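You operate a simulated robot arm through the tools that you are given. There is no shell and no other tool.

You are at the controls of a simulated two-armed robot. One attempt, no reset.

TASK
The cup sensor's lamp is out: clean the lens and line it up.
Fine: wipe with the lens pad and put it back; free the lock knob, slide the sensor till the lamp lights and lock it there. Set down upright: lens pad. What is to be rubbed or washed off counts as gone when no trace of it is left.

The check looks at the end state, three seconds after you hand in, the way a careful person would. Anything else that was tipped, shoved, dropped, spilled or broken makes it a failure.

THE ROBOT
Two 7-joint arms with two-finger parallel grippers on one trunk that stands fixed in place. Base frame: the origin is at the foot of the trunk, x ahead of it, y to its left, z up. Readings come in cm, rad, newtons and seconds.
The left shoulder is at [5, 15.8, 115.8], the right one opposite. With the tool pointing down near the work surface each hand reaches from about 22 to 66 cm from the base axis, measured 20 degrees to its own side. Payload 3.91 kg a hand.
Tool frame (each hand has its own): the origin (TCP) lies between the finger pads and is the grasp point; the fingertips stand 3 cm ahead of it; z points along the fingers, y is the line along which they close. The gripper opens to 11 cm. The fingers are 2 cm wide and 1 cm thick; the gripper's body (4.8 by 11.2 cm) begins 5.5 cm behind the TCP.
Orientation is that of the tool frame in the base frame, as a unit quaternion [w, x, y, z]. With the fingers straight down and closing along the base's y, the tool's x points along the base's -x, its y along +y and its z along -z.

THE INTERFACE
- The arms move only by the tool servo_tool. It takes "left_commands", "right_commands" or both (then of equal length, played together; a hand with none holds still); each is a list of rows, each a list of 7 numbers: the opening, from 0 (shut) to 1 (fully open), then the shift along the tool's x, y, z in units of 20 mm (1.0 is 20 mm), then the turn, a rotation vector about the tool's x, y, z in units of 8 degrees (1.0 is 8 degrees). In form: [[jaw, dx, dy, dz, rx, ry, rz], ...]. A call has 1 to 20 rows; each row shifts and turns the commanded pose from where the row before left it, along the tool's axes as they then stand. A call with a number of a shift or a turn outside -1 to 1 is refused whole. A row lasts 0.2 s, in which the tool goes at most 5 cm and 0.15 rad; a call with a longer step from one row to the next is refused whole, and so is a gripper value outside its range. A pose out of reach is approached as far as the arm can. The call stops where the force on the tool passes 40 N (or 10 N more than at its start, if that is more) or the arm is blocked; 0.2 s more then pass. The fingers move at their own pace (about 15.3 cm/s each) and stop on an object; they squeeze with about 24 N. The grip force told is the motor's: it shows also when the fingers shut on nothing. Time passes only in rows, and 0.2 s behind the last, so rows that do not move let the fingers close. The reply holds the time, the measured pose of the TCP, the force on the tool along the base axes, the opening and the grip force, in the units named above and with some noise, with the torque about the TCP (base axes, N m) and any sound that the robot's microphone picked up, and new pictures: "pictures" is both (left out), scene, wrist or none (wrist: the cameras of the hands that moved).
- Cameras (640 x 400 px; columns grow to the right, rows downward): "scene" is now at [11.67, 2.93, 132.26]; the picture's right is [0.53, -0.85, 0.00], its down [-0.26, -0.16, -0.95] and it looks along [0.81, 0.50, -0.31] (base axes); focal length 220 px, centre (320, 200). "left" rides on the left gripper at [7.2, -1.7, -10.3] in its tool frame; the picture's right is [0.23, 0.97, 0.00], its down [-0.76, 0.18, -0.62] and it looks along [-0.61, 0.14, 0.78] (tool axes); focal length 222 px, centre (320, 200). "right" rides on the right gripper at [7.2, 1.7, -10.3] in its tool frame; the picture's right is [-0.23, 0.97, 0.00], its down [-0.76, -0.18, -0.62] and it looks along [-0.61, -0.14, 0.78] (tool axes); focal length 222 px, centre (320, 200). There is no depth. A picture from a camera that has moved, and an enlarged one, comes with that camera's place and axes in the base frame and with its lens. The place of the scene camera against the robot may be out by one fixed shift of up to 2.5 cm in any direction.
- lift_body(by): slides the trunk up (or, below 0, down) by that many cm; the arms and the scene camera ride with it, the base frame stays. It gives what a move gives, with no picture.
- pan_tilt(pan, tilt): turns the head with the scene camera to pan (to the left, within 1.396 rad either way) and tilt (down, from -0.506 to 1.204), counted from straight ahead of the robot. It gives what a move gives, and a new picture of the scene camera.
- inspect(camera, box): a new picture of the part [left, top, right, bottom] of that camera's present view, enlarged. It takes no simulated time.
- close_job(): hands the job in; it is judged then, once.

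Nothing tells you positions but the pictures and the camera data. Unless the task says otherwise, let go and move clear before handing in.

The tools are called after "Call:" by a JSON object that holds its "fn" and its "kwargs". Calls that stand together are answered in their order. servo_tool: Moves the arms, as the interface text tells. Its arguments: {"type":"object","properties":{"left_commands":{"type":"array","items":{"type":"array","items":{"type":"number"}}},"right_commands":{"type":"array","items":{"type":"array","items":{"type":"number"}}},"pictures":{"type":"string","enum":["both","scene","wrist","none"]}},"required":[]} The other tools are called the same way: lift_body (by) moves the trunk up or down; pan_tilt (pan, tilt) turns the head that bears the scene camera; inspect (camera, box) takes an enlarged picture of a part of a camera's view; close_job () hands the job in.

At the start:

```text
clock: 0.0
left_eef_pos: [16.01, 22.84, 122.97]
left_tool_rot: [0.0, 0.0, 1.0, -0.001]
left_ft_force: [0.0, 0.8, 0.1]
left_wrist_torque: [0.02, -0.01, 0.0]
left_gripper_width: 11.01
left_grasp_force: 0.1
right_eef_pos: [33.89, 4.59, 115.46]
right_tool_rot: [-0.001, 0.0, 1.0, 0.001]
right_ft_force: [0.1, -0.1, -0.4]
right_wrist_torque: [0.01, -0.01, 0.06]
right_gripper_width: 11.0
right_grasp_force: 0.0
trunk travel left (down, up): [-40.0, 8.2]
head pan, tilt (commanded): [0.555, 0.311]
```

scene: 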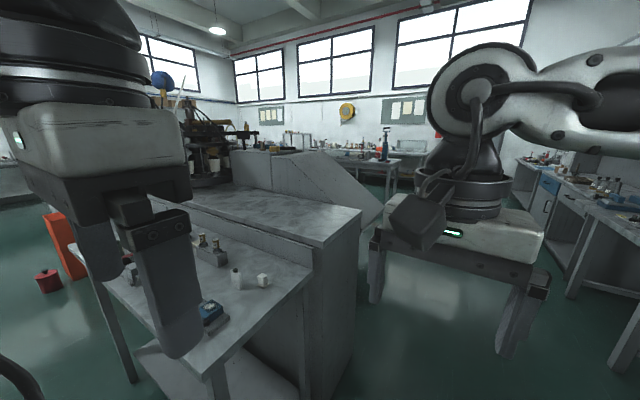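
right: 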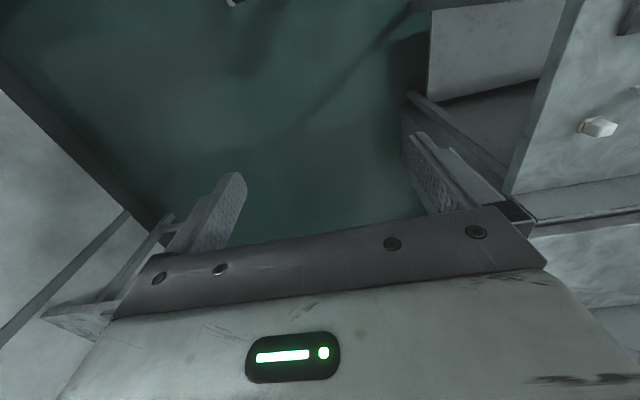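
left: 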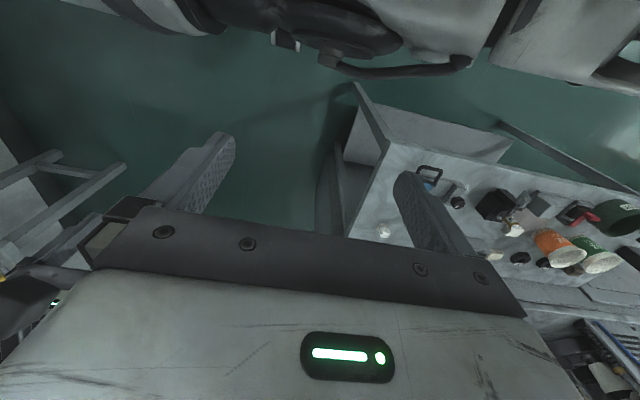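

I see a bench to the left-front with small items on it, partly hidden by the left hand. I'll turn the head to get a better view before moving anything.

Call:
{"fn": "pan_tilt", "kwargs": {"pan": 0.9, "tilt": 0.6}}

Call:
{"fn": "inspect", "kwargs": {"camera": "left", "box": [340, 120, 640, 300]}}

```text
clock: 0.8
left_eef_pos: [16.09, 22.85, 122.96]
left_tool_rot: [0.001, 0.0, 1.0, -0.001]
left_ft_force: [0.1, -0.2, 0.0]
left_wrist_torque: [0.02, 0.03, 0.06]
left_gripper_width: 10.99
left_grasp_force: 0.0
right_eef_pos: [33.76, 4.56, 115.5]
right_tool_rot: [0.001, 0.0, 1.0, 0.001]
right_ft_force: [0.2, 0.1, 0.7]
right_wrist_torque: [0.01, -0.02, -0.01]
right_gripper_width: 11.0
right_grasp_force: 0.0
trunk travel left (down, up): [-40.0, 8.2]
head pan, tilt (commanded): [0.901, 0.6]
camera scene: at [9.24, 4.94, 129.61], right [0.78, -0.62, 0.0], down [-0.35, -0.44, -0.83], along [0.51, 0.65, -0.56], focal length 220 px, centre (320, 200)
```

scene: 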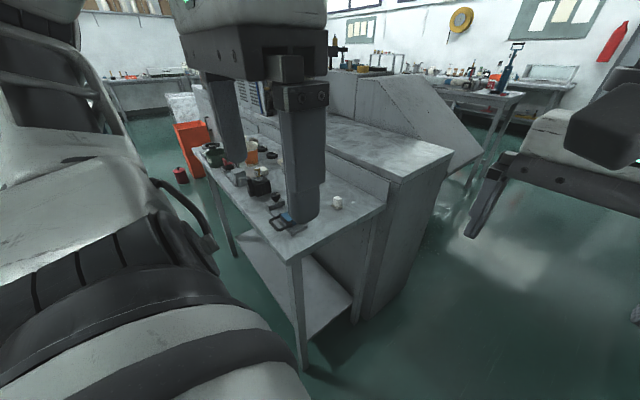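

```text
2.13 times, centred on (490, 210) of left
camera zoom: at [8.87, 21.27, 133.28], right [-0.23, 0.97, 0.0], down [0.76, 0.18, 0.62], along [0.61, 0.14, -0.78], focal length 474 px, centre (-43, 179)
```

zoom: 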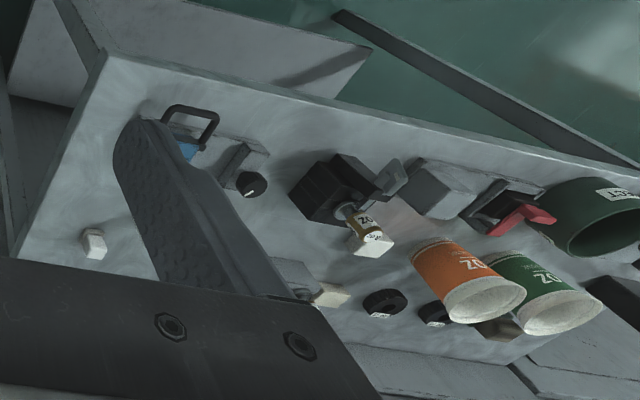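

The bench top is at z≈86 cm. The small items within reach (the blue pad with a handle and the knobbed device) are around [35, 55–64]. I'll swing the left hand round so its wrist camera looks across the bench and the scene camera gets a clear view.

Call:
{"fn": "servo_tool", "kwargs": {"left_commands": [[1, 0, 0, 0, 0, 0, -1], [1, 0, 0, 0, 0, 0, -1], [1, 0, 0, 0, 0, 0, -1], [1, 0, 0, 0, 0, 0, -1], [1, 0, 0, 0, 0, 0, -1], [1, 0, 0, 0, 0, 0, -1], [1, 0, 0, 0, 0, 0, -1], [1, 0, 0, 0, 0, 0, -1], [1, 0, 0, 0, 0, 0, -1], [1, 0, 0, 0, 0, 0, -1], [1, 0, 0, 0, 0, 0, -1], [1, 0, -1, 0, 0, 0, 0], [1, 0, -1, 0, 0, 0, 0], [1, 0, -1, 0, 0, 0, 0], [1, 0, -1, 0, 0, 0, 0], [1, 0, -1, 0, 0, 0, 0], [1, 0, -1, 0, 0, 0, 0], [1, 0, -1, 0, 0, 0, 0]], "pictures": "both"}}

```text
clock: 4.6
left_eef_pos: [30.12, 22.25, 122.79]
left_tool_rot: [0.0, -0.695, 0.719, 0.0]
left_ft_force: [0.0, -0.9, -0.3]
left_wrist_torque: [0.01, 0.01, 0.01]
left_gripper_width: 11.01
left_grasp_force: 0.0
right_eef_pos: [33.89, 4.57, 115.44]
right_tool_rot: [-0.001, 0.0, 1.0, 0.001]
right_ft_force: [-0.1, -0.4, 0.0]
right_wrist_torque: [0.06, 0.03, 0.0]
right_gripper_width: 10.98
right_grasp_force: 0.1
trunk travel left (down, up): [-40.0, 8.2]
head pan, tilt (commanded): [0.901, 0.6]
camera scene: at [9.26, 4.94, 129.6], right [0.78, -0.62, 0.0], down [-0.35, -0.44, -0.82], along [0.51, 0.65, -0.57], focal length 220 px, centre (320, 200)
camera left: at [31.66, 15.0, 133.24], right [-0.98, -0.19, 0.0], down [-0.15, 0.77, 0.62], along [-0.12, 0.61, -0.78], focal length 222 px, centre (320, 200)
```

scene: 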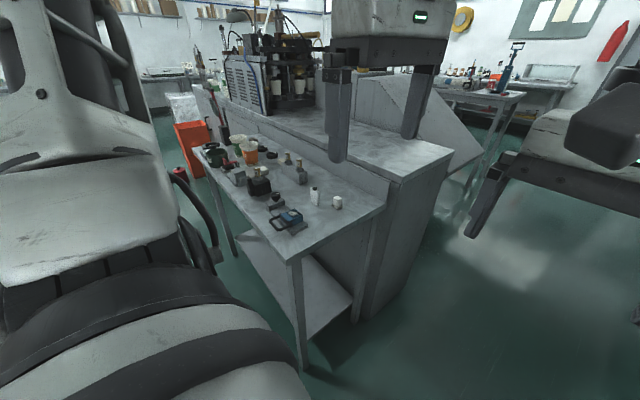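
left: 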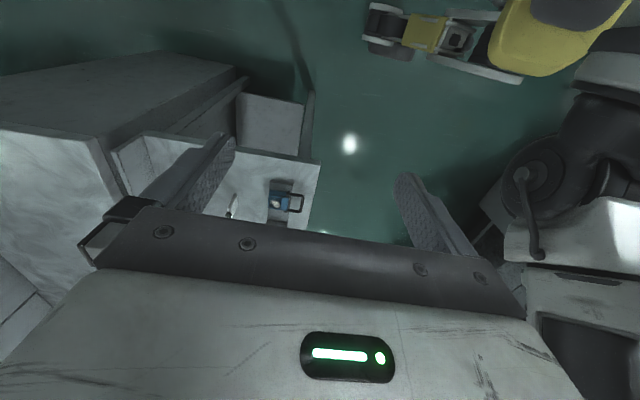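

Call:
{"fn": "inspect", "kwargs": {"camera": "scene", "box": [180, 120, 400, 260]}}

Call:
{"fn": "inspect", "kwargs": {"camera": "scene", "box": [240, 160, 350, 240]}}

Call:
{"fn": "inspect", "kwargs": {"camera": "left", "box": [200, 150, 340, 240]}}

```text
2.86 times, centred on (290, 190) of scene
camera zoom: at [9.26, 4.94, 129.6], right [0.78, -0.62, 0.0], down [-0.35, -0.44, -0.82], along [0.51, 0.65, -0.57], focal length 627 px, centre (406, 229)
```

zoom: 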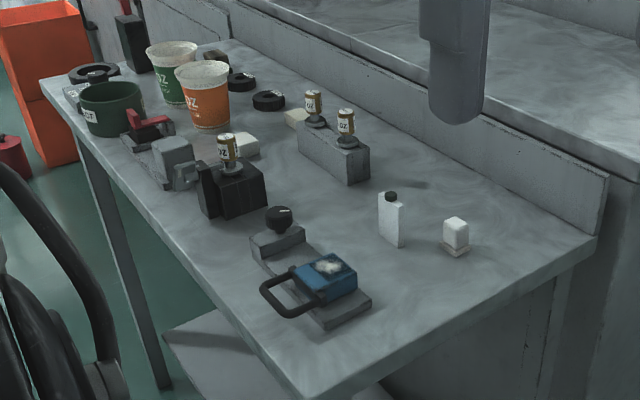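

```text
5.00 times, centred on (295, 200) of scene
camera zoom: at [9.26, 4.94, 129.6], right [0.78, -0.62, 0.0], down [-0.35, -0.44, -0.82], along [0.51, 0.65, -0.57], focal length 1098 px, centre (445, 200)
```

zoom: 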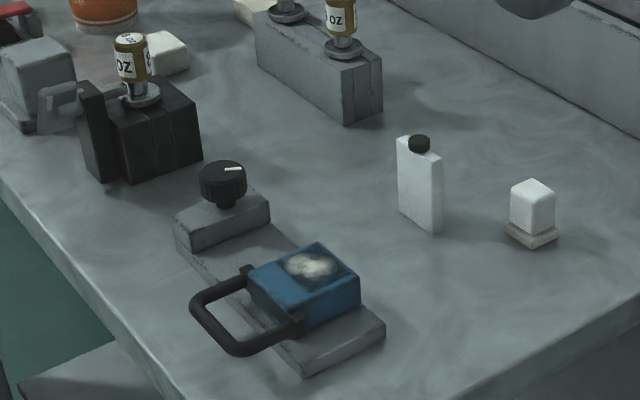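

```text
4.44 times, centred on (270, 195) of left
camera zoom: at [31.66, 15.0, 133.24], right [-0.98, -0.19, 0.0], down [-0.15, 0.77, 0.62], along [-0.12, 0.61, -0.78], focal length 987 px, centre (542, 222)
```

zoom: 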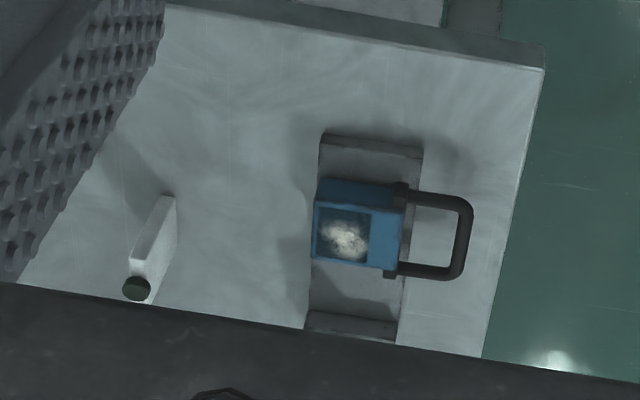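

The sensor is the blue block with the black handle, on a rail at about [36, 52]. Its lens on top is smeared white, and the lock knob sits on the block at the far end of the rail. The white cube on a small tray, lower right in the view, is probably the lens pad. I'll bring the left wrist camera closer.

Call:
{"fn": "servo_tool", "kwargs": {"left_commands": [[1, -0.8, -1, 0.9, 0, 0, 0], [1, -0.8, -1, 0.9, 0, 0, 0], [1, -0.8, -1, 0.9, 0, 0, 0], [1, -0.8, -1, 0.9, 0, 0, 0], [1, -0.8, -1, 0.9, 0, 0, 0], [1, 0, -1, 0.5, 0, 0, 0]], "pictures": "both"}}

Call:
{"fn": "inspect", "kwargs": {"camera": "left", "box": [160, 100, 480, 300]}}

```text
clock: 6.0
left_eef_pos: [42.37, 30.04, 112.88]
left_tool_rot: [0.0, -0.695, 0.719, -0.001]
left_ft_force: [-0.6, -0.3, 1.1]
left_wrist_torque: [0.0, -0.01, 0.03]
left_gripper_width: 10.99
left_grasp_force: 0.0
right_eef_pos: [33.85, 4.54, 115.45]
right_tool_rot: [0.0, -0.001, 1.0, 0.001]
right_ft_force: [-0.6, -0.1, 0.3]
right_wrist_torque: [0.03, 0.01, -0.01]
right_gripper_width: 11.01
right_grasp_force: 0.0
trunk travel left (down, up): [-40.0, 8.2]
head pan, tilt (commanded): [0.901, 0.6]
camera scene: at [9.26, 4.93, 129.61], right [0.78, -0.62, 0.0], down [-0.35, -0.44, -0.82], along [0.51, 0.65, -0.57], focal length 220 px, centre (320, 200)
camera left: at [43.83, 22.76, 123.24], right [-0.98, -0.19, 0.0], down [-0.15, 0.77, 0.62], along [-0.12, 0.61, -0.78], focal length 222 px, centre (320, 200)
```

scene: 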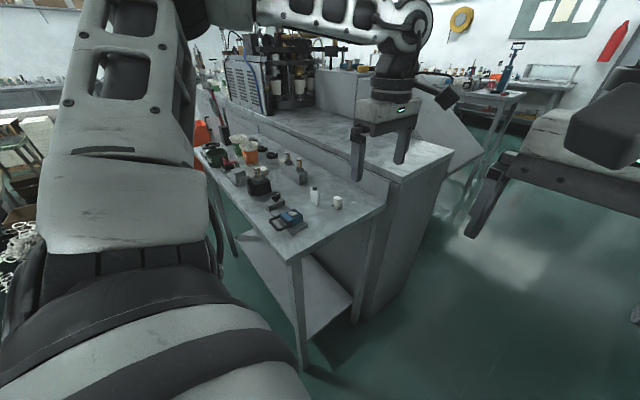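
left: 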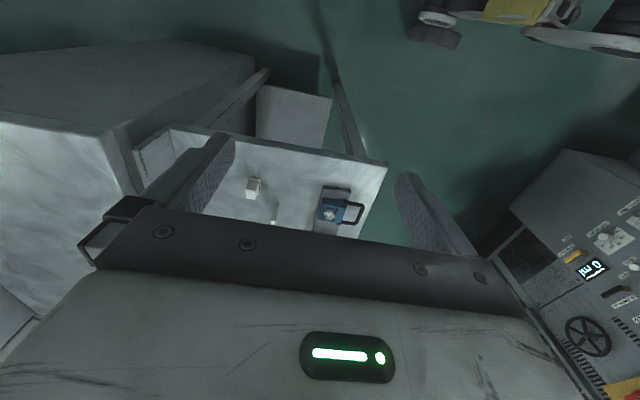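

```text
2.00 times, centred on (320, 200) of left
camera zoom: at [43.83, 22.76, 123.24], right [-0.98, -0.19, 0.0], down [-0.15, 0.77, 0.62], along [-0.12, 0.61, -0.78], focal length 444 px, centre (320, 200)
```

zoom: 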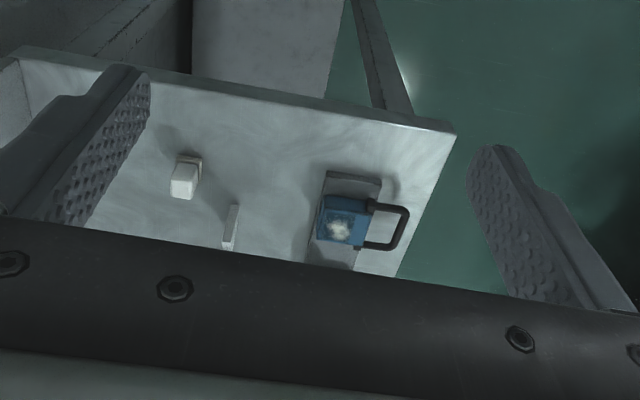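

The pad is near [52, 50], the sensor near [36, 52] and the knob near [34, 59], with the rail running roughly along y. I'll go closer to find the lamp and any markings.

Call:
{"fn": "servo_tool", "kwargs": {"left_commands": [[1, -1, 0.38, 0.98, 0, 0, 0], [1, -1, 0.38, 0.98, 0, 0, 0], [1, -1, 0.38, 0.98, 0, 0, 0], [1, -1, 0.38, 0.98, 0, 0, 0], [1, -1, 0.38, 0.98, 0, 0, 0], [1, -1, 0.38, 0.98, 0, 0, 0], [1, -0.9, 0.38, 0.98, 0, 0, 0]], "pictures": "both"}}

Call:
{"fn": "inspect", "kwargs": {"camera": "left", "box": [200, 100, 440, 250]}}

Call:
{"fn": "inspect", "kwargs": {"camera": "scene", "box": [240, 160, 350, 240]}}

```text
clock: 7.6
left_eef_pos: [37.38, 43.82, 99.13]
left_tool_rot: [0.001, -0.695, 0.719, 0.0]
left_ft_force: [0.3, 0.1, -0.1]
left_wrist_torque: [-0.01, 0.03, 0.02]
left_gripper_width: 11.05
left_grasp_force: 0.0
right_eef_pos: [33.75, 4.66, 115.39]
right_tool_rot: [0.0, 0.0, 1.0, 0.001]
right_ft_force: [-0.5, -0.2, 0.7]
right_wrist_torque: [0.01, 0.02, -0.02]
right_gripper_width: 11.02
right_grasp_force: 0.1
trunk travel left (down, up): [-40.0, 8.2]
head pan, tilt (commanded): [0.901, 0.6]
camera scene: at [9.23, 4.97, 129.61], right [0.78, -0.62, 0.0], down [-0.35, -0.44, -0.82], along [0.51, 0.65, -0.57], focal length 220 px, centre (320, 200)
camera left: at [38.94, 36.62, 109.44], right [-0.98, -0.19, 0.0], down [-0.15, 0.77, 0.62], along [-0.12, 0.61, -0.78], focal length 222 px, centre (320, 200)
```

scene: 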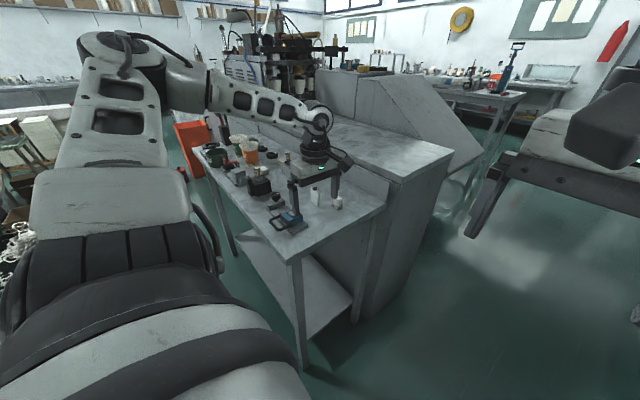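
left: 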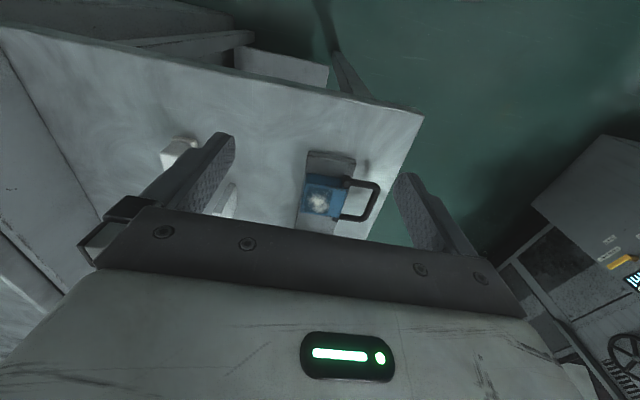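

```text
2.67 times, centred on (320, 175) of left
camera zoom: at [38.94, 36.62, 109.44], right [-0.98, -0.19, 0.0], down [-0.15, 0.77, 0.62], along [-0.12, 0.61, -0.78], focal length 592 px, centre (320, 267)
```

zoom: 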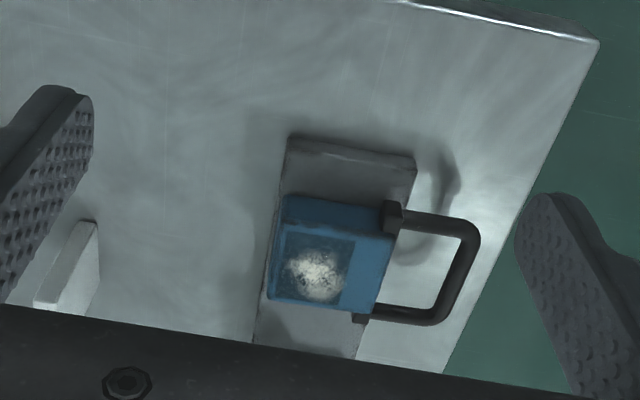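

```text
5.00 times, centred on (295, 200) of scene
camera zoom: at [9.23, 4.97, 129.61], right [0.78, -0.62, 0.0], down [-0.35, -0.44, -0.82], along [0.51, 0.65, -0.57], focal length 1098 px, centre (445, 200)
```

zoom: 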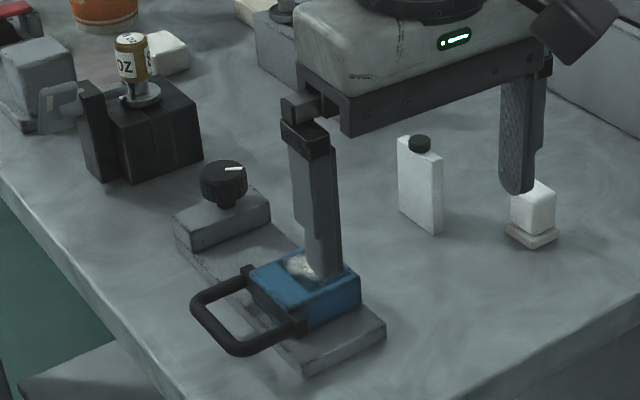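

The white post with the dark green dome looks like the lamp, which is unlit. I'll move over toward the white cube to check that it's the pad and see what it rests on.

Call:
{"fn": "servo_tool", "kwargs": {"left_commands": [[1, 0.1, -0.9, -0.07, 0, 0, 0], [1, 0.1, -0.9, -0.07, 0, 0, 0], [1, 0.1, -0.9, -0.07, 0, 0, 0], [1, 0.1, -0.9, -0.07, 0, 0, 0], [1, 0.1, -0.9, -0.07, 0, 0, 0], [1, 0.1, -0.9, -0.07, 0, 0, 0], [1, 0.1, -0.9, -0.07, 0, 0, 0]], "pictures": "both"}}

Call:
{"fn": "inspect", "kwargs": {"camera": "left", "box": [200, 100, 440, 250]}}

Call:
{"fn": "inspect", "kwargs": {"camera": "scene", "box": [290, 170, 370, 220]}}

```text
clock: 9.2
left_eef_pos: [50.01, 42.13, 100.21]
left_tool_rot: [0.0, -0.695, 0.719, 0.001]
left_ft_force: [0.3, 1.0, -0.7]
left_wrist_torque: [0.0, 0.01, -0.01]
left_gripper_width: 11.02
left_grasp_force: 0.0
right_eef_pos: [33.72, 4.53, 115.56]
right_tool_rot: [0.001, 0.0, 1.0, 0.001]
right_ft_force: [-0.7, 0.6, 0.6]
right_wrist_torque: [0.01, -0.01, -0.01]
right_gripper_width: 11.01
right_grasp_force: 0.1
trunk travel left (down, up): [-40.0, 8.2]
head pan, tilt (commanded): [0.901, 0.6]
camera scene: at [9.25, 4.94, 129.61], right [0.78, -0.62, 0.0], down [-0.35, -0.44, -0.83], along [0.51, 0.65, -0.57], focal length 220 px, centre (320, 200)
camera left: at [51.54, 34.83, 110.52], right [-0.98, -0.19, 0.0], down [-0.15, 0.77, 0.62], along [-0.12, 0.61, -0.78], focal length 222 px, centre (320, 200)
```

scene: 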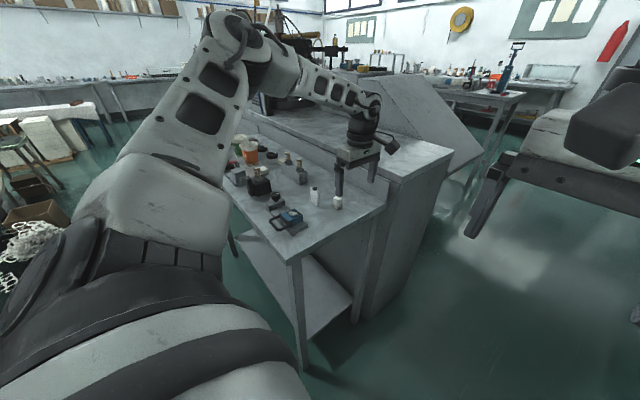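
left: 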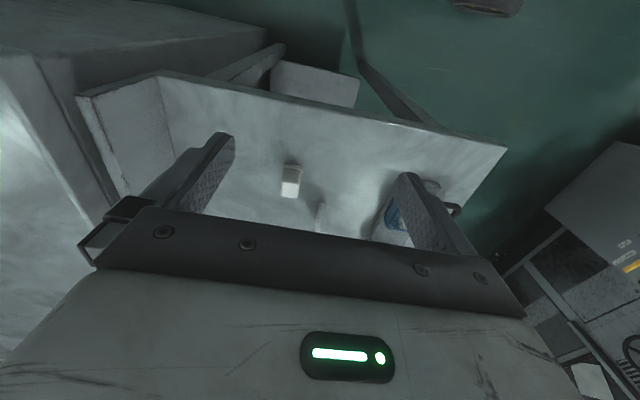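

```text
2.67 times, centred on (320, 175) of left
camera zoom: at [51.54, 34.83, 110.52], right [-0.98, -0.19, 0.0], down [-0.15, 0.77, 0.62], along [-0.12, 0.61, -0.78], focal length 592 px, centre (320, 267)
```

zoom: 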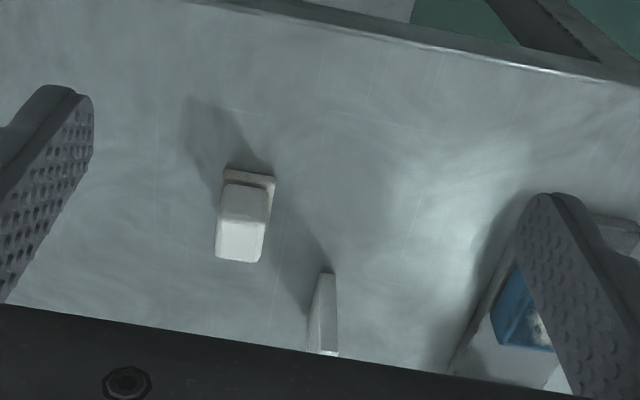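

```text
8.00 times, centred on (330, 195) of scene
camera zoom: at [9.25, 4.94, 129.61], right [0.78, -0.62, 0.0], down [-0.35, -0.44, -0.83], along [0.51, 0.65, -0.57], focal length 1756 px, centre (240, 240)
```

zoom: 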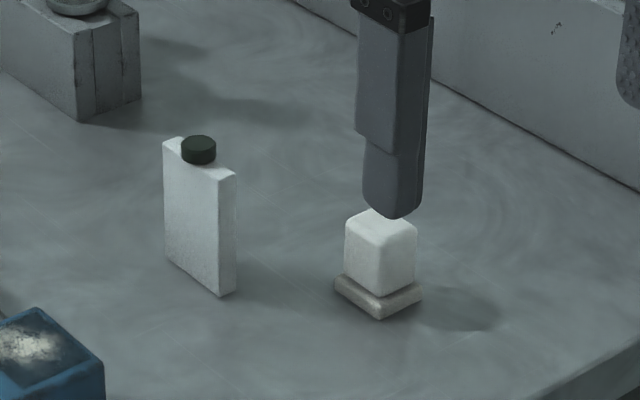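

The white cube with its beige base is about 2.5 cm wide and sits near [52, 51], with the bench top at about z = 85. I'll hover over it with the jaws half open and check the alignment.

Call:
{"fn": "servo_tool", "kwargs": {"left_commands": [[0.5, 0, 0, 0, 0, 0, 0], [0.5, -0.886, -0.17, 0.42, 0, 0, 0], [0.5, -0.886, -0.17, 0.42, 0, 0, 0], [0.5, -0.886, -0.17, 0.42, 0, 0, 0], [0.5, -0.886, -0.17, 0.42, 0, 0, 0], [0.5, -0.886, -0.17, 0.42, 0, 0, 0]], "pictures": "both"}}

Call:
{"fn": "inspect", "kwargs": {"camera": "left", "box": [240, 125, 400, 225]}}

Call:
{"fn": "inspect", "kwargs": {"camera": "scene", "box": [290, 170, 370, 220]}}

```text
clock: 10.6
left_eef_pos: [51.8, 50.86, 96.01]
left_tool_rot: [0.0, -0.695, 0.719, 0.0]
left_ft_force: [0.3, 0.2, 0.2]
left_wrist_torque: [-0.01, -0.01, -0.01]
left_gripper_width: 5.48
left_grasp_force: 0.0
right_eef_pos: [33.86, 4.56, 115.39]
right_tool_rot: [0.0, 0.0, 1.0, 0.001]
right_ft_force: [0.2, 0.5, -0.1]
right_wrist_torque: [0.03, 0.01, 0.01]
right_gripper_width: 11.01
right_grasp_force: 0.1
trunk travel left (down, up): [-40.0, 8.2]
head pan, tilt (commanded): [0.901, 0.6]
camera scene: at [9.25, 4.97, 129.6], right [0.78, -0.62, 0.0], down [-0.35, -0.44, -0.82], along [0.51, 0.65, -0.57], focal length 220 px, centre (320, 200)
camera left: at [53.34, 43.68, 106.3], right [-0.98, -0.19, 0.0], down [-0.15, 0.77, 0.62], along [-0.12, 0.61, -0.78], focal length 222 px, centre (320, 200)
```

scene: 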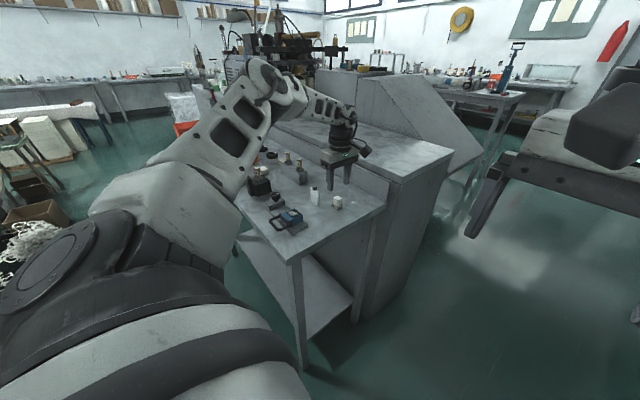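
left: 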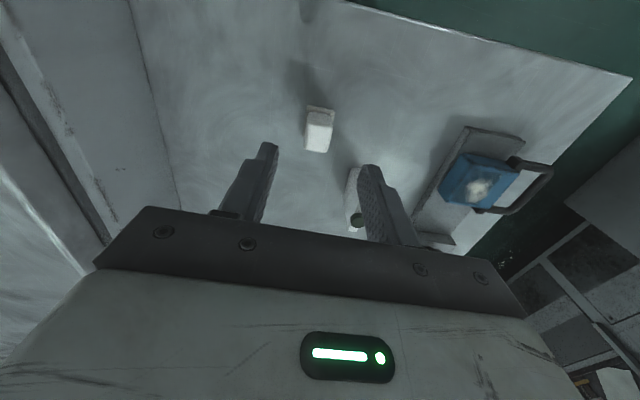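

```text
4.00 times, centred on (320, 175) of left
camera zoom: at [53.34, 43.68, 106.3], right [-0.98, -0.19, 0.0], down [-0.15, 0.77, 0.62], along [-0.12, 0.61, -0.78], focal length 888 px, centre (320, 300)
```

zoom: 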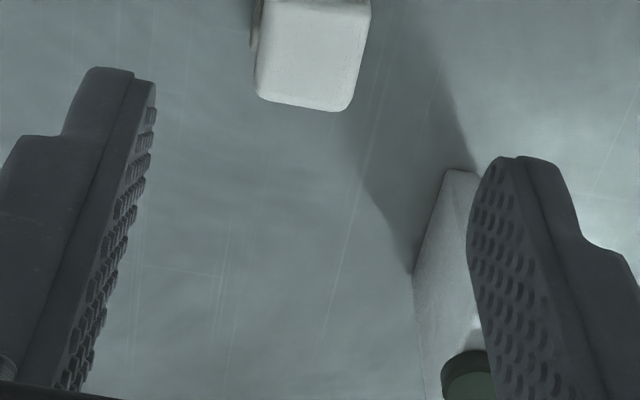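

```text
8.00 times, centred on (330, 195) of scene
camera zoom: at [9.25, 4.97, 129.6], right [0.78, -0.62, 0.0], down [-0.35, -0.44, -0.82], along [0.51, 0.65, -0.57], focal length 1756 px, centre (240, 240)
```

zoom: 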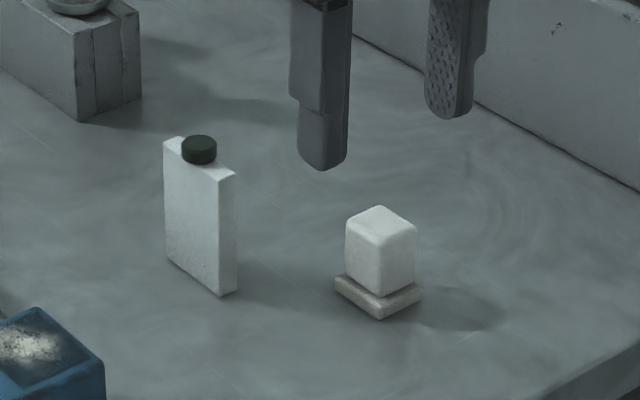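

Call:
{"fn": "inspect", "kwargs": {"camera": "left", "box": [270, 90, 366, 150]}}

```text
6.67 times, centred on (318, 120) of left
camera zoom: at [53.34, 43.68, 106.3], right [-0.98, -0.19, 0.0], down [-0.15, 0.77, 0.62], along [-0.12, 0.61, -0.78], focal length 1481 px, centre (333, 733)
```

zoom: 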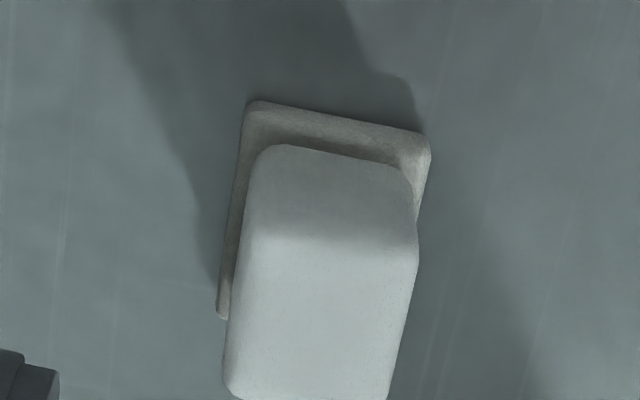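

The pad's white grip block is centred at about [52.05, 51.2], roughly 2 cm wide and with its top near z = 88.5. I'll fix the 2° yaw error, centre over it and come part way down.

Call:
{"fn": "servo_tool", "kwargs": {"left_commands": [[0.5, 0, 0, 0, 0, 0, -0.24], [0.5, -0.175, -0.135, 0.5, 0, 0, 0], [0.5, 0, 0, 0.8, 0, 0, 0], [0.5, 0, 0, 0.8, 0, 0, 0], [0.5, 0, 0, 0.4, 0, 0, 0], [0.5, 0, 0, 0, 0, 0, 0]], "pictures": "both"}}

Call:
{"fn": "inspect", "kwargs": {"camera": "left", "box": [256, 110, 384, 190]}}

Call:
{"fn": "inspect", "kwargs": {"camera": "scene", "box": [290, 170, 370, 220]}}

```text
clock: 12.0
left_eef_pos: [51.82, 50.93, 92.85]
left_tool_rot: [0.0, -0.707, 0.707, -0.001]
left_ft_force: [0.3, 0.1, -0.3]
left_wrist_torque: [-0.02, 0.01, 0.0]
left_gripper_width: 5.49
left_grasp_force: 0.0
left hand out of reach, approached as far as the arm can: row 4, 5
right_eef_pos: [33.78, 4.49, 115.47]
right_tool_rot: [-0.001, 0.0, 1.0, 0.001]
right_ft_force: [1.1, -0.2, 0.6]
right_wrist_torque: [-0.04, -0.03, -0.01]
right_gripper_width: 11.03
right_grasp_force: 0.1
trunk travel left (down, up): [-40.0, 8.2]
head pan, tilt (commanded): [0.901, 0.6]
camera scene: at [9.23, 4.94, 129.61], right [0.78, -0.62, 0.0], down [-0.35, -0.44, -0.83], along [0.51, 0.65, -0.56], focal length 220 px, centre (320, 200)
camera left: at [53.53, 43.78, 103.19], right [-0.97, -0.23, 0.0], down [-0.18, 0.76, 0.62], along [-0.14, 0.61, -0.78], focal length 222 px, centre (320, 200)
```

scene: 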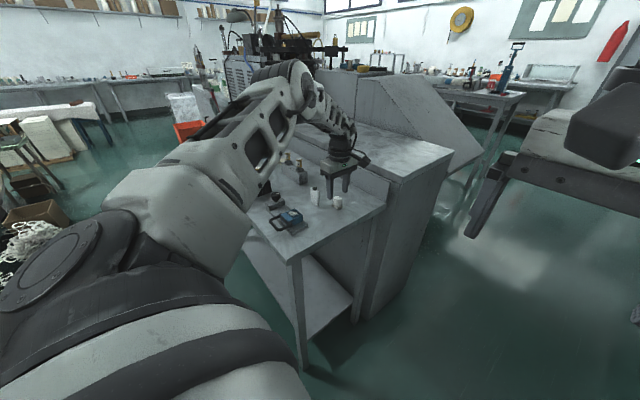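
left: 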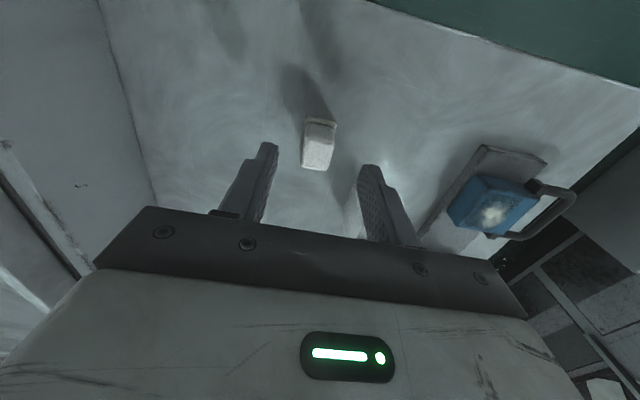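

```text
5.00 times, centred on (320, 150) of left
camera zoom: at [53.53, 43.78, 103.19], right [-0.97, -0.23, 0.0], down [-0.18, 0.76, 0.62], along [-0.14, 0.61, -0.78], focal length 1111 px, centre (320, 450)
```

zoom: 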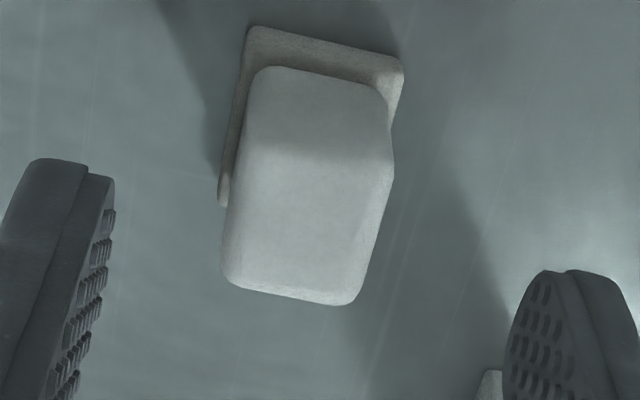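

```text
8.00 times, centred on (330, 195) of scene
camera zoom: at [9.23, 4.94, 129.61], right [0.78, -0.62, 0.0], down [-0.35, -0.44, -0.83], along [0.51, 0.65, -0.56], focal length 1756 px, centre (240, 240)
```

zoom: 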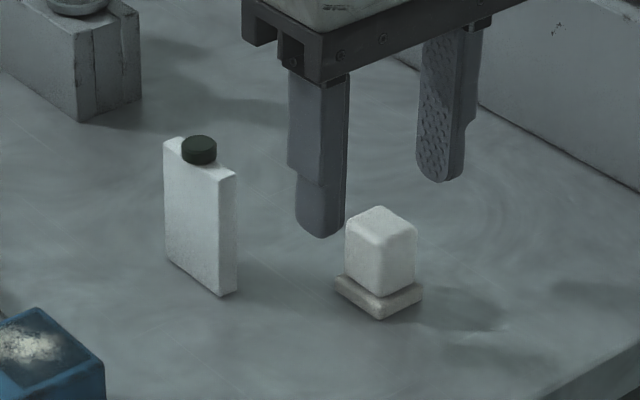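

The arm hits its reach limit at z ≈ 92.9. I'll raise the hand and lower the trunk so the shoulder comes closer to the pad's height.

Call:
{"fn": "servo_tool", "kwargs": {"left_commands": [[0.5, 0, 0, -1, 0, 0, 0], [0.5, 0, 0, -1, 0, 0, 0], [0.5, 0, 0, -1, 0, 0, 0], [0.5, 0, 0, -1, 0, 0, 0], [0.5, 0, 0, 0, 0, 0, 0]], "pictures": "none"}}

```text
clock: 13.2
left_eef_pos: [51.89, 51.1, 100.78]
left_tool_rot: [0.0, -0.706, 0.708, 0.0]
left_ft_force: [0.4, -0.9, -0.8]
left_wrist_torque: [0.01, -0.01, -0.01]
left_gripper_width: 5.5
left_grasp_force: 0.0
right_eef_pos: [33.85, 4.49, 115.49]
right_tool_rot: [-0.001, -0.001, 1.0, 0.001]
right_ft_force: [0.4, 0.1, 0.1]
right_wrist_torque: [-0.02, -0.01, -0.01]
right_gripper_width: 10.99
right_grasp_force: 0.1
trunk travel left (down, up): [-40.0, 8.2]
head pan, tilt (commanded): [0.901, 0.6]
```

Call:
{"fn": "lift_body", "kwargs": {"by": -8}}

Call:
{"fn": "inspect", "kwargs": {"camera": "left", "box": [256, 110, 384, 190]}}

Call:
{"fn": "inspect", "kwargs": {"camera": "scene", "box": [240, 130, 400, 230]}}

```text
clock: 14.4
left_eef_pos: [51.95, 51.17, 92.79]
left_tool_rot: [0.0, -0.706, 0.708, 0.0]
left_ft_force: [0.3, 0.0, 0.2]
left_wrist_torque: [-0.01, -0.02, -0.01]
left_gripper_width: 5.52
left_grasp_force: 0.2
right_eef_pos: [33.72, 4.54, 107.56]
right_tool_rot: [0.001, 0.0, 1.0, 0.001]
right_ft_force: [0.5, 0.2, -0.1]
right_wrist_torque: [0.01, 0.0, -0.01]
right_gripper_width: 10.99
right_grasp_force: 0.1
trunk travel left (down, up): [-32.0, 16.2]
head pan, tilt (commanded): [0.901, 0.6]
```

```text
5.00 times, centred on (320, 150) of left
camera zoom: at [53.6, 43.91, 103.15], right [-0.97, -0.23, 0.0], down [-0.18, 0.76, 0.62], along [-0.14, 0.61, -0.78], focal length 1111 px, centre (320, 450)
```

zoom: 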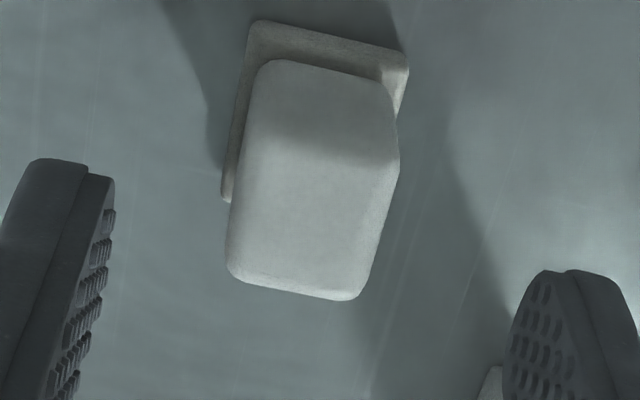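

```text
4.00 times, centred on (320, 180) of scene
camera zoom: at [9.21, 4.94, 121.61], right [0.78, -0.62, 0.0], down [-0.35, -0.44, -0.83], along [0.51, 0.65, -0.56], focal length 878 px, centre (320, 280)
```

zoom: 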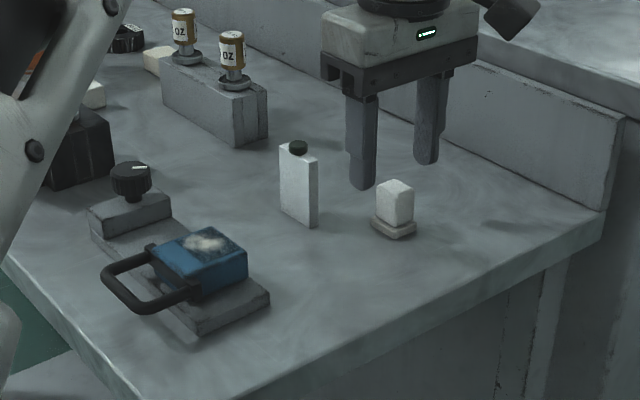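

The hand is now within 0.2 cm of the pad's centre. I'll go down to z ≈ 89, which puts the tips near 86 and above the beige base, then check again before closing.

Call:
{"fn": "servo_tool", "kwargs": {"left_commands": [[0.5, 0, -0.07, 0.6, 0, 0, 0], [0.5, 0, 0, 0.6, 0, 0, 0], [0.5, 0, 0, 0.6, 0, 0, 0], [0.5, 0, 0, 0.1, 0, 0, 0], [0.5, 0, 0, 0, 0, 0, 0]], "pictures": "none"}}

Call:
{"fn": "inspect", "kwargs": {"camera": "left", "box": [256, 120, 384, 200]}}

Call:
{"fn": "inspect", "kwargs": {"camera": "scene", "box": [290, 160, 370, 210]}}

```text
clock: 15.6
left_eef_pos: [51.92, 51.0, 88.92]
left_tool_rot: [0.0, -0.707, 0.708, 0.0]
left_ft_force: [-0.4, -0.5, 0.0]
left_wrist_torque: [0.0, 0.01, 0.01]
left_gripper_width: 5.51
left_grasp_force: 0.1
right_eef_pos: [33.75, 4.49, 107.4]
right_tool_rot: [0.0, 0.0, 1.0, 0.0]
right_ft_force: [0.0, 0.2, 0.8]
right_wrist_torque: [0.01, 0.03, 0.0]
right_gripper_width: 10.99
right_grasp_force: 0.0
trunk travel left (down, up): [-32.0, 16.2]
head pan, tilt (commanded): [0.901, 0.6]
```

```text
5.00 times, centred on (320, 160) of left
camera zoom: at [53.73, 43.91, 99.26], right [-0.97, -0.23, 0.0], down [-0.18, 0.76, 0.62], along [-0.14, 0.61, -0.78], focal length 1111 px, centre (320, 400)
```

zoom: 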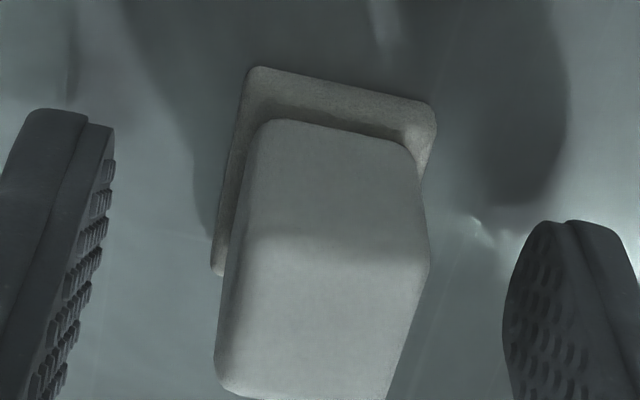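

```text
8.00 times, centred on (330, 185) of scene
camera zoom: at [9.23, 4.95, 121.61], right [0.78, -0.62, 0.0], down [-0.35, -0.44, -0.83], along [0.51, 0.65, -0.56], focal length 1756 px, centre (240, 320)
```

zoom: 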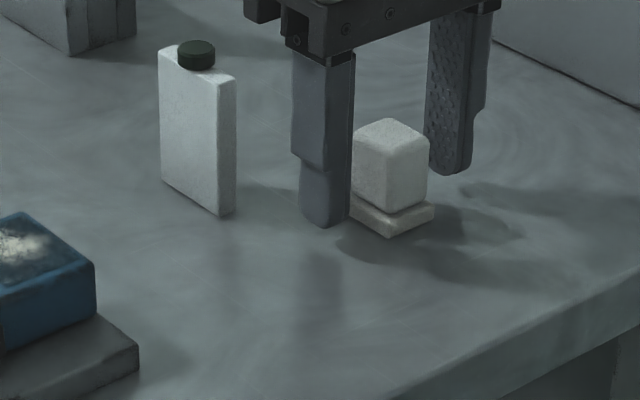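

The fingers bracket the block cleanly and the tips are above the base. Closing now.

Call:
{"fn": "servo_tool", "kwargs": {"left_commands": [[0.3, 0, 0, 0, 0, 0, 0], [0.1, 0, 0, 0, 0, 0, 0], [0.0, 0, 0, 0, 0, 0, 0], [0.0, 0, 0, 0, 0, 0, 0], [0.0, 0, 0, 0, 0, 0, 0]], "pictures": "none"}}

Call:
{"fn": "inspect", "kwargs": {"camera": "left", "box": [256, 120, 384, 200]}}

Call:
{"fn": "inspect", "kwargs": {"camera": "scene", "box": [290, 160, 370, 210]}}

```text
clock: 16.8
left_eef_pos: [52.03, 51.1, 88.98]
left_tool_rot: [0.0, -0.707, 0.708, -0.001]
left_ft_force: [-0.2, 0.2, 0.8]
left_wrist_torque: [0.02, 0.0, 0.0]
left_gripper_width: 2.08
left_grasp_force: 23.9
right_eef_pos: [33.78, 4.43, 107.54]
right_tool_rot: [0.001, 0.0, 1.0, 0.001]
right_ft_force: [-1.2, 0.2, -0.3]
right_wrist_torque: [0.03, 0.0, 0.01]
right_gripper_width: 11.01
right_grasp_force: 0.0
trunk travel left (down, up): [-32.0, 16.2]
head pan, tilt (commanded): [0.901, 0.6]
```

```text
5.00 times, centred on (320, 160) of left
camera zoom: at [53.73, 43.91, 99.27], right [-0.97, -0.23, 0.0], down [-0.18, 0.76, 0.62], along [-0.14, 0.61, -0.78], focal length 1111 px, centre (320, 400)
```

zoom: 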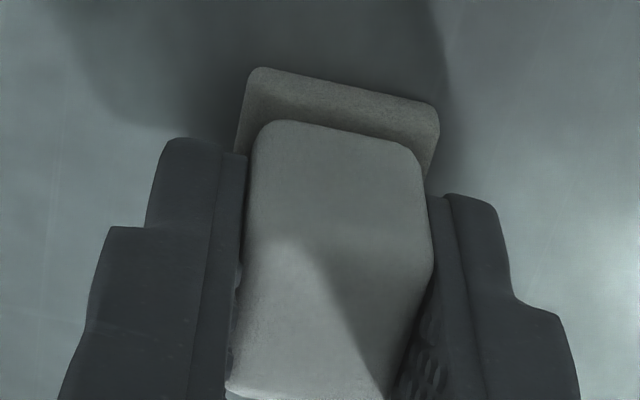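

```text
8.00 times, centred on (330, 185) of scene
camera zoom: at [9.23, 4.95, 121.61], right [0.78, -0.62, 0.0], down [-0.35, -0.44, -0.83], along [0.51, 0.65, -0.56], focal length 1756 px, centre (240, 320)
```

zoom: 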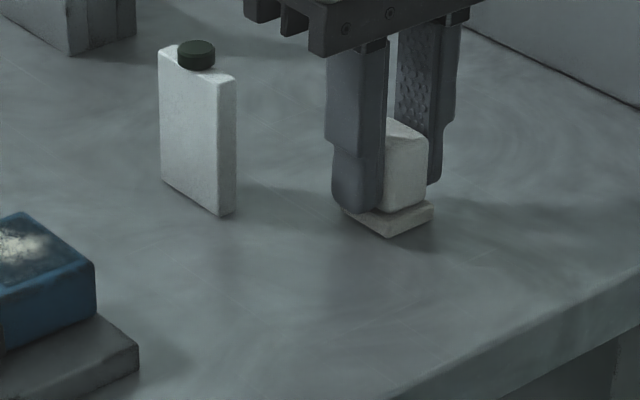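

I have the pad gripped at 2.08 cm wide, with the home TCP pose at about [52.0, 51.1, 88.95]. I'll lift it and see whether the beige base comes with it.

Call:
{"fn": "servo_tool", "kwargs": {"left_commands": [[0.0, 0, 0, -0.5, 0, 0, 0], [0.0, 0, 0, -0.5, 0, 0, 0], [0.0, 0, 0, -1, 0, 0, 0], [0.0, 0, 0, -1, 0, 0, 0], [0.0, 0, 0, 0, 0, 0, 0]], "pictures": "both"}}

Call:
{"fn": "inspect", "kwargs": {"camera": "left", "box": [256, 120, 384, 200]}}

Call:
{"fn": "inspect", "kwargs": {"camera": "scene", "box": [290, 160, 370, 210]}}

```text
clock: 18.0
left_eef_pos: [52.05, 50.99, 95.09]
left_tool_rot: [0.0, -0.707, 0.707, 0.0]
left_ft_force: [0.0, 0.1, -0.5]
left_wrist_torque: [0.0, -0.02, -0.02]
left_gripper_width: 2.11
left_grasp_force: 24.0
right_eef_pos: [33.75, 4.62, 107.41]
right_tool_rot: [0.0, 0.0, 1.0, 0.001]
right_ft_force: [0.2, 0.3, 0.2]
right_wrist_torque: [0.02, -0.01, -0.02]
right_gripper_width: 11.0
right_grasp_force: 0.0
trunk travel left (down, up): [-32.0, 16.2]
head pan, tilt (commanded): [0.901, 0.6]
camera scene: at [9.23, 4.95, 121.61], right [0.78, -0.62, 0.0], down [-0.35, -0.44, -0.83], along [0.51, 0.65, -0.56], focal length 220 px, centre (320, 200)
camera left: at [53.77, 43.81, 105.44], right [-0.97, -0.23, 0.0], down [-0.18, 0.76, 0.62], along [-0.14, 0.61, -0.78], focal length 222 px, centre (320, 200)
```

scene: 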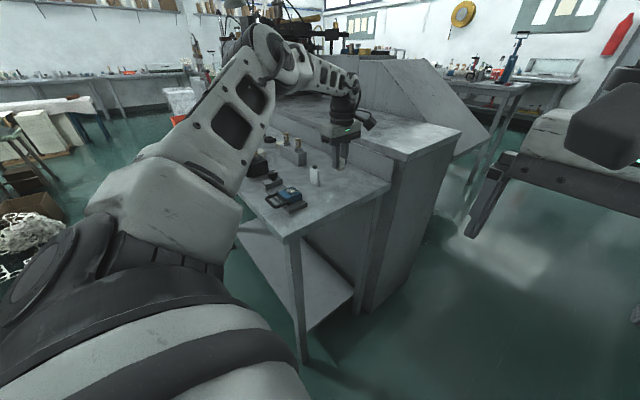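
left: 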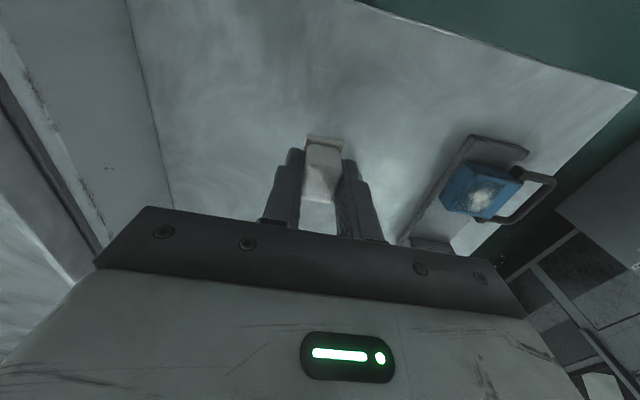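

```text
5.00 times, centred on (320, 160) of left
camera zoom: at [53.77, 43.81, 105.44], right [-0.97, -0.23, 0.0], down [-0.18, 0.76, 0.62], along [-0.14, 0.61, -0.78], focal length 1111 px, centre (320, 400)
```

zoom: 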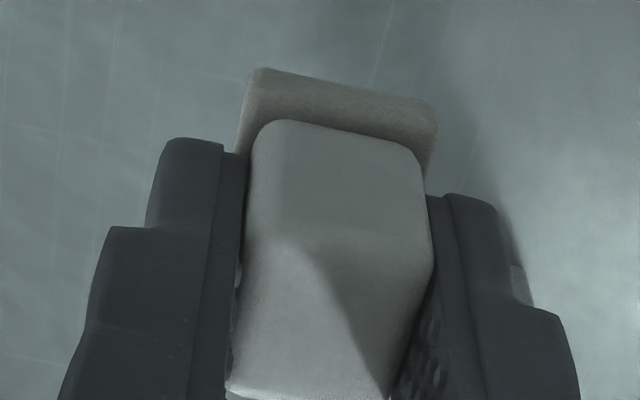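

```text
8.00 times, centred on (330, 185) of scene
camera zoom: at [9.23, 4.95, 121.61], right [0.78, -0.62, 0.0], down [-0.35, -0.44, -0.83], along [0.51, 0.65, -0.56], focal length 1756 px, centre (240, 320)
```

zoom: 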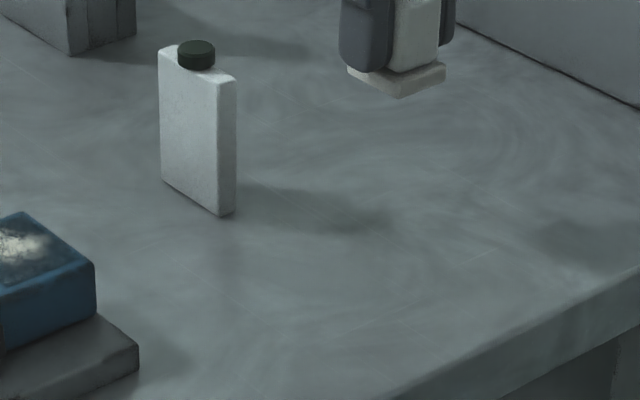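

The base is part of the pad, so it lifts as one piece. Next I'll measure the lens position precisely from this view.

Call:
{"fn": "inspect", "kwargs": {"camera": "left", "box": [400, 120, 560, 220]}}

Call:
{"fn": "inspect", "kwargs": {"camera": "scene", "box": [250, 165, 330, 215]}}

```text
4.00 times, centred on (480, 170) of left
camera zoom: at [53.77, 43.81, 105.44], right [-0.97, -0.23, 0.0], down [-0.18, 0.76, 0.62], along [-0.14, 0.61, -0.78], focal length 888 px, centre (-320, 320)
```

zoom: 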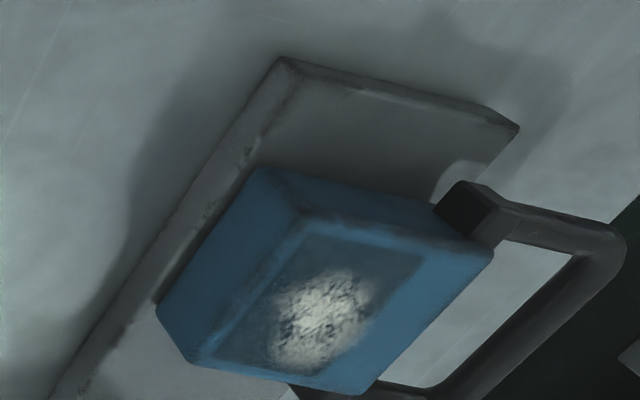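

```text
8.00 times, centred on (290, 190) of scene
camera zoom: at [9.23, 4.95, 121.61], right [0.78, -0.62, 0.0], down [-0.35, -0.44, -0.83], along [0.51, 0.65, -0.56], focal length 1756 px, centre (560, 280)
```

zoom: 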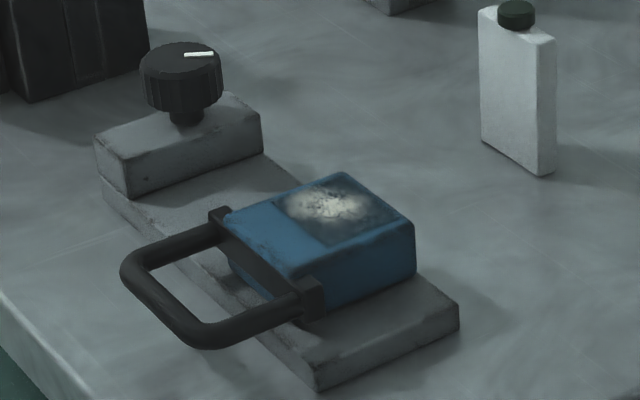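

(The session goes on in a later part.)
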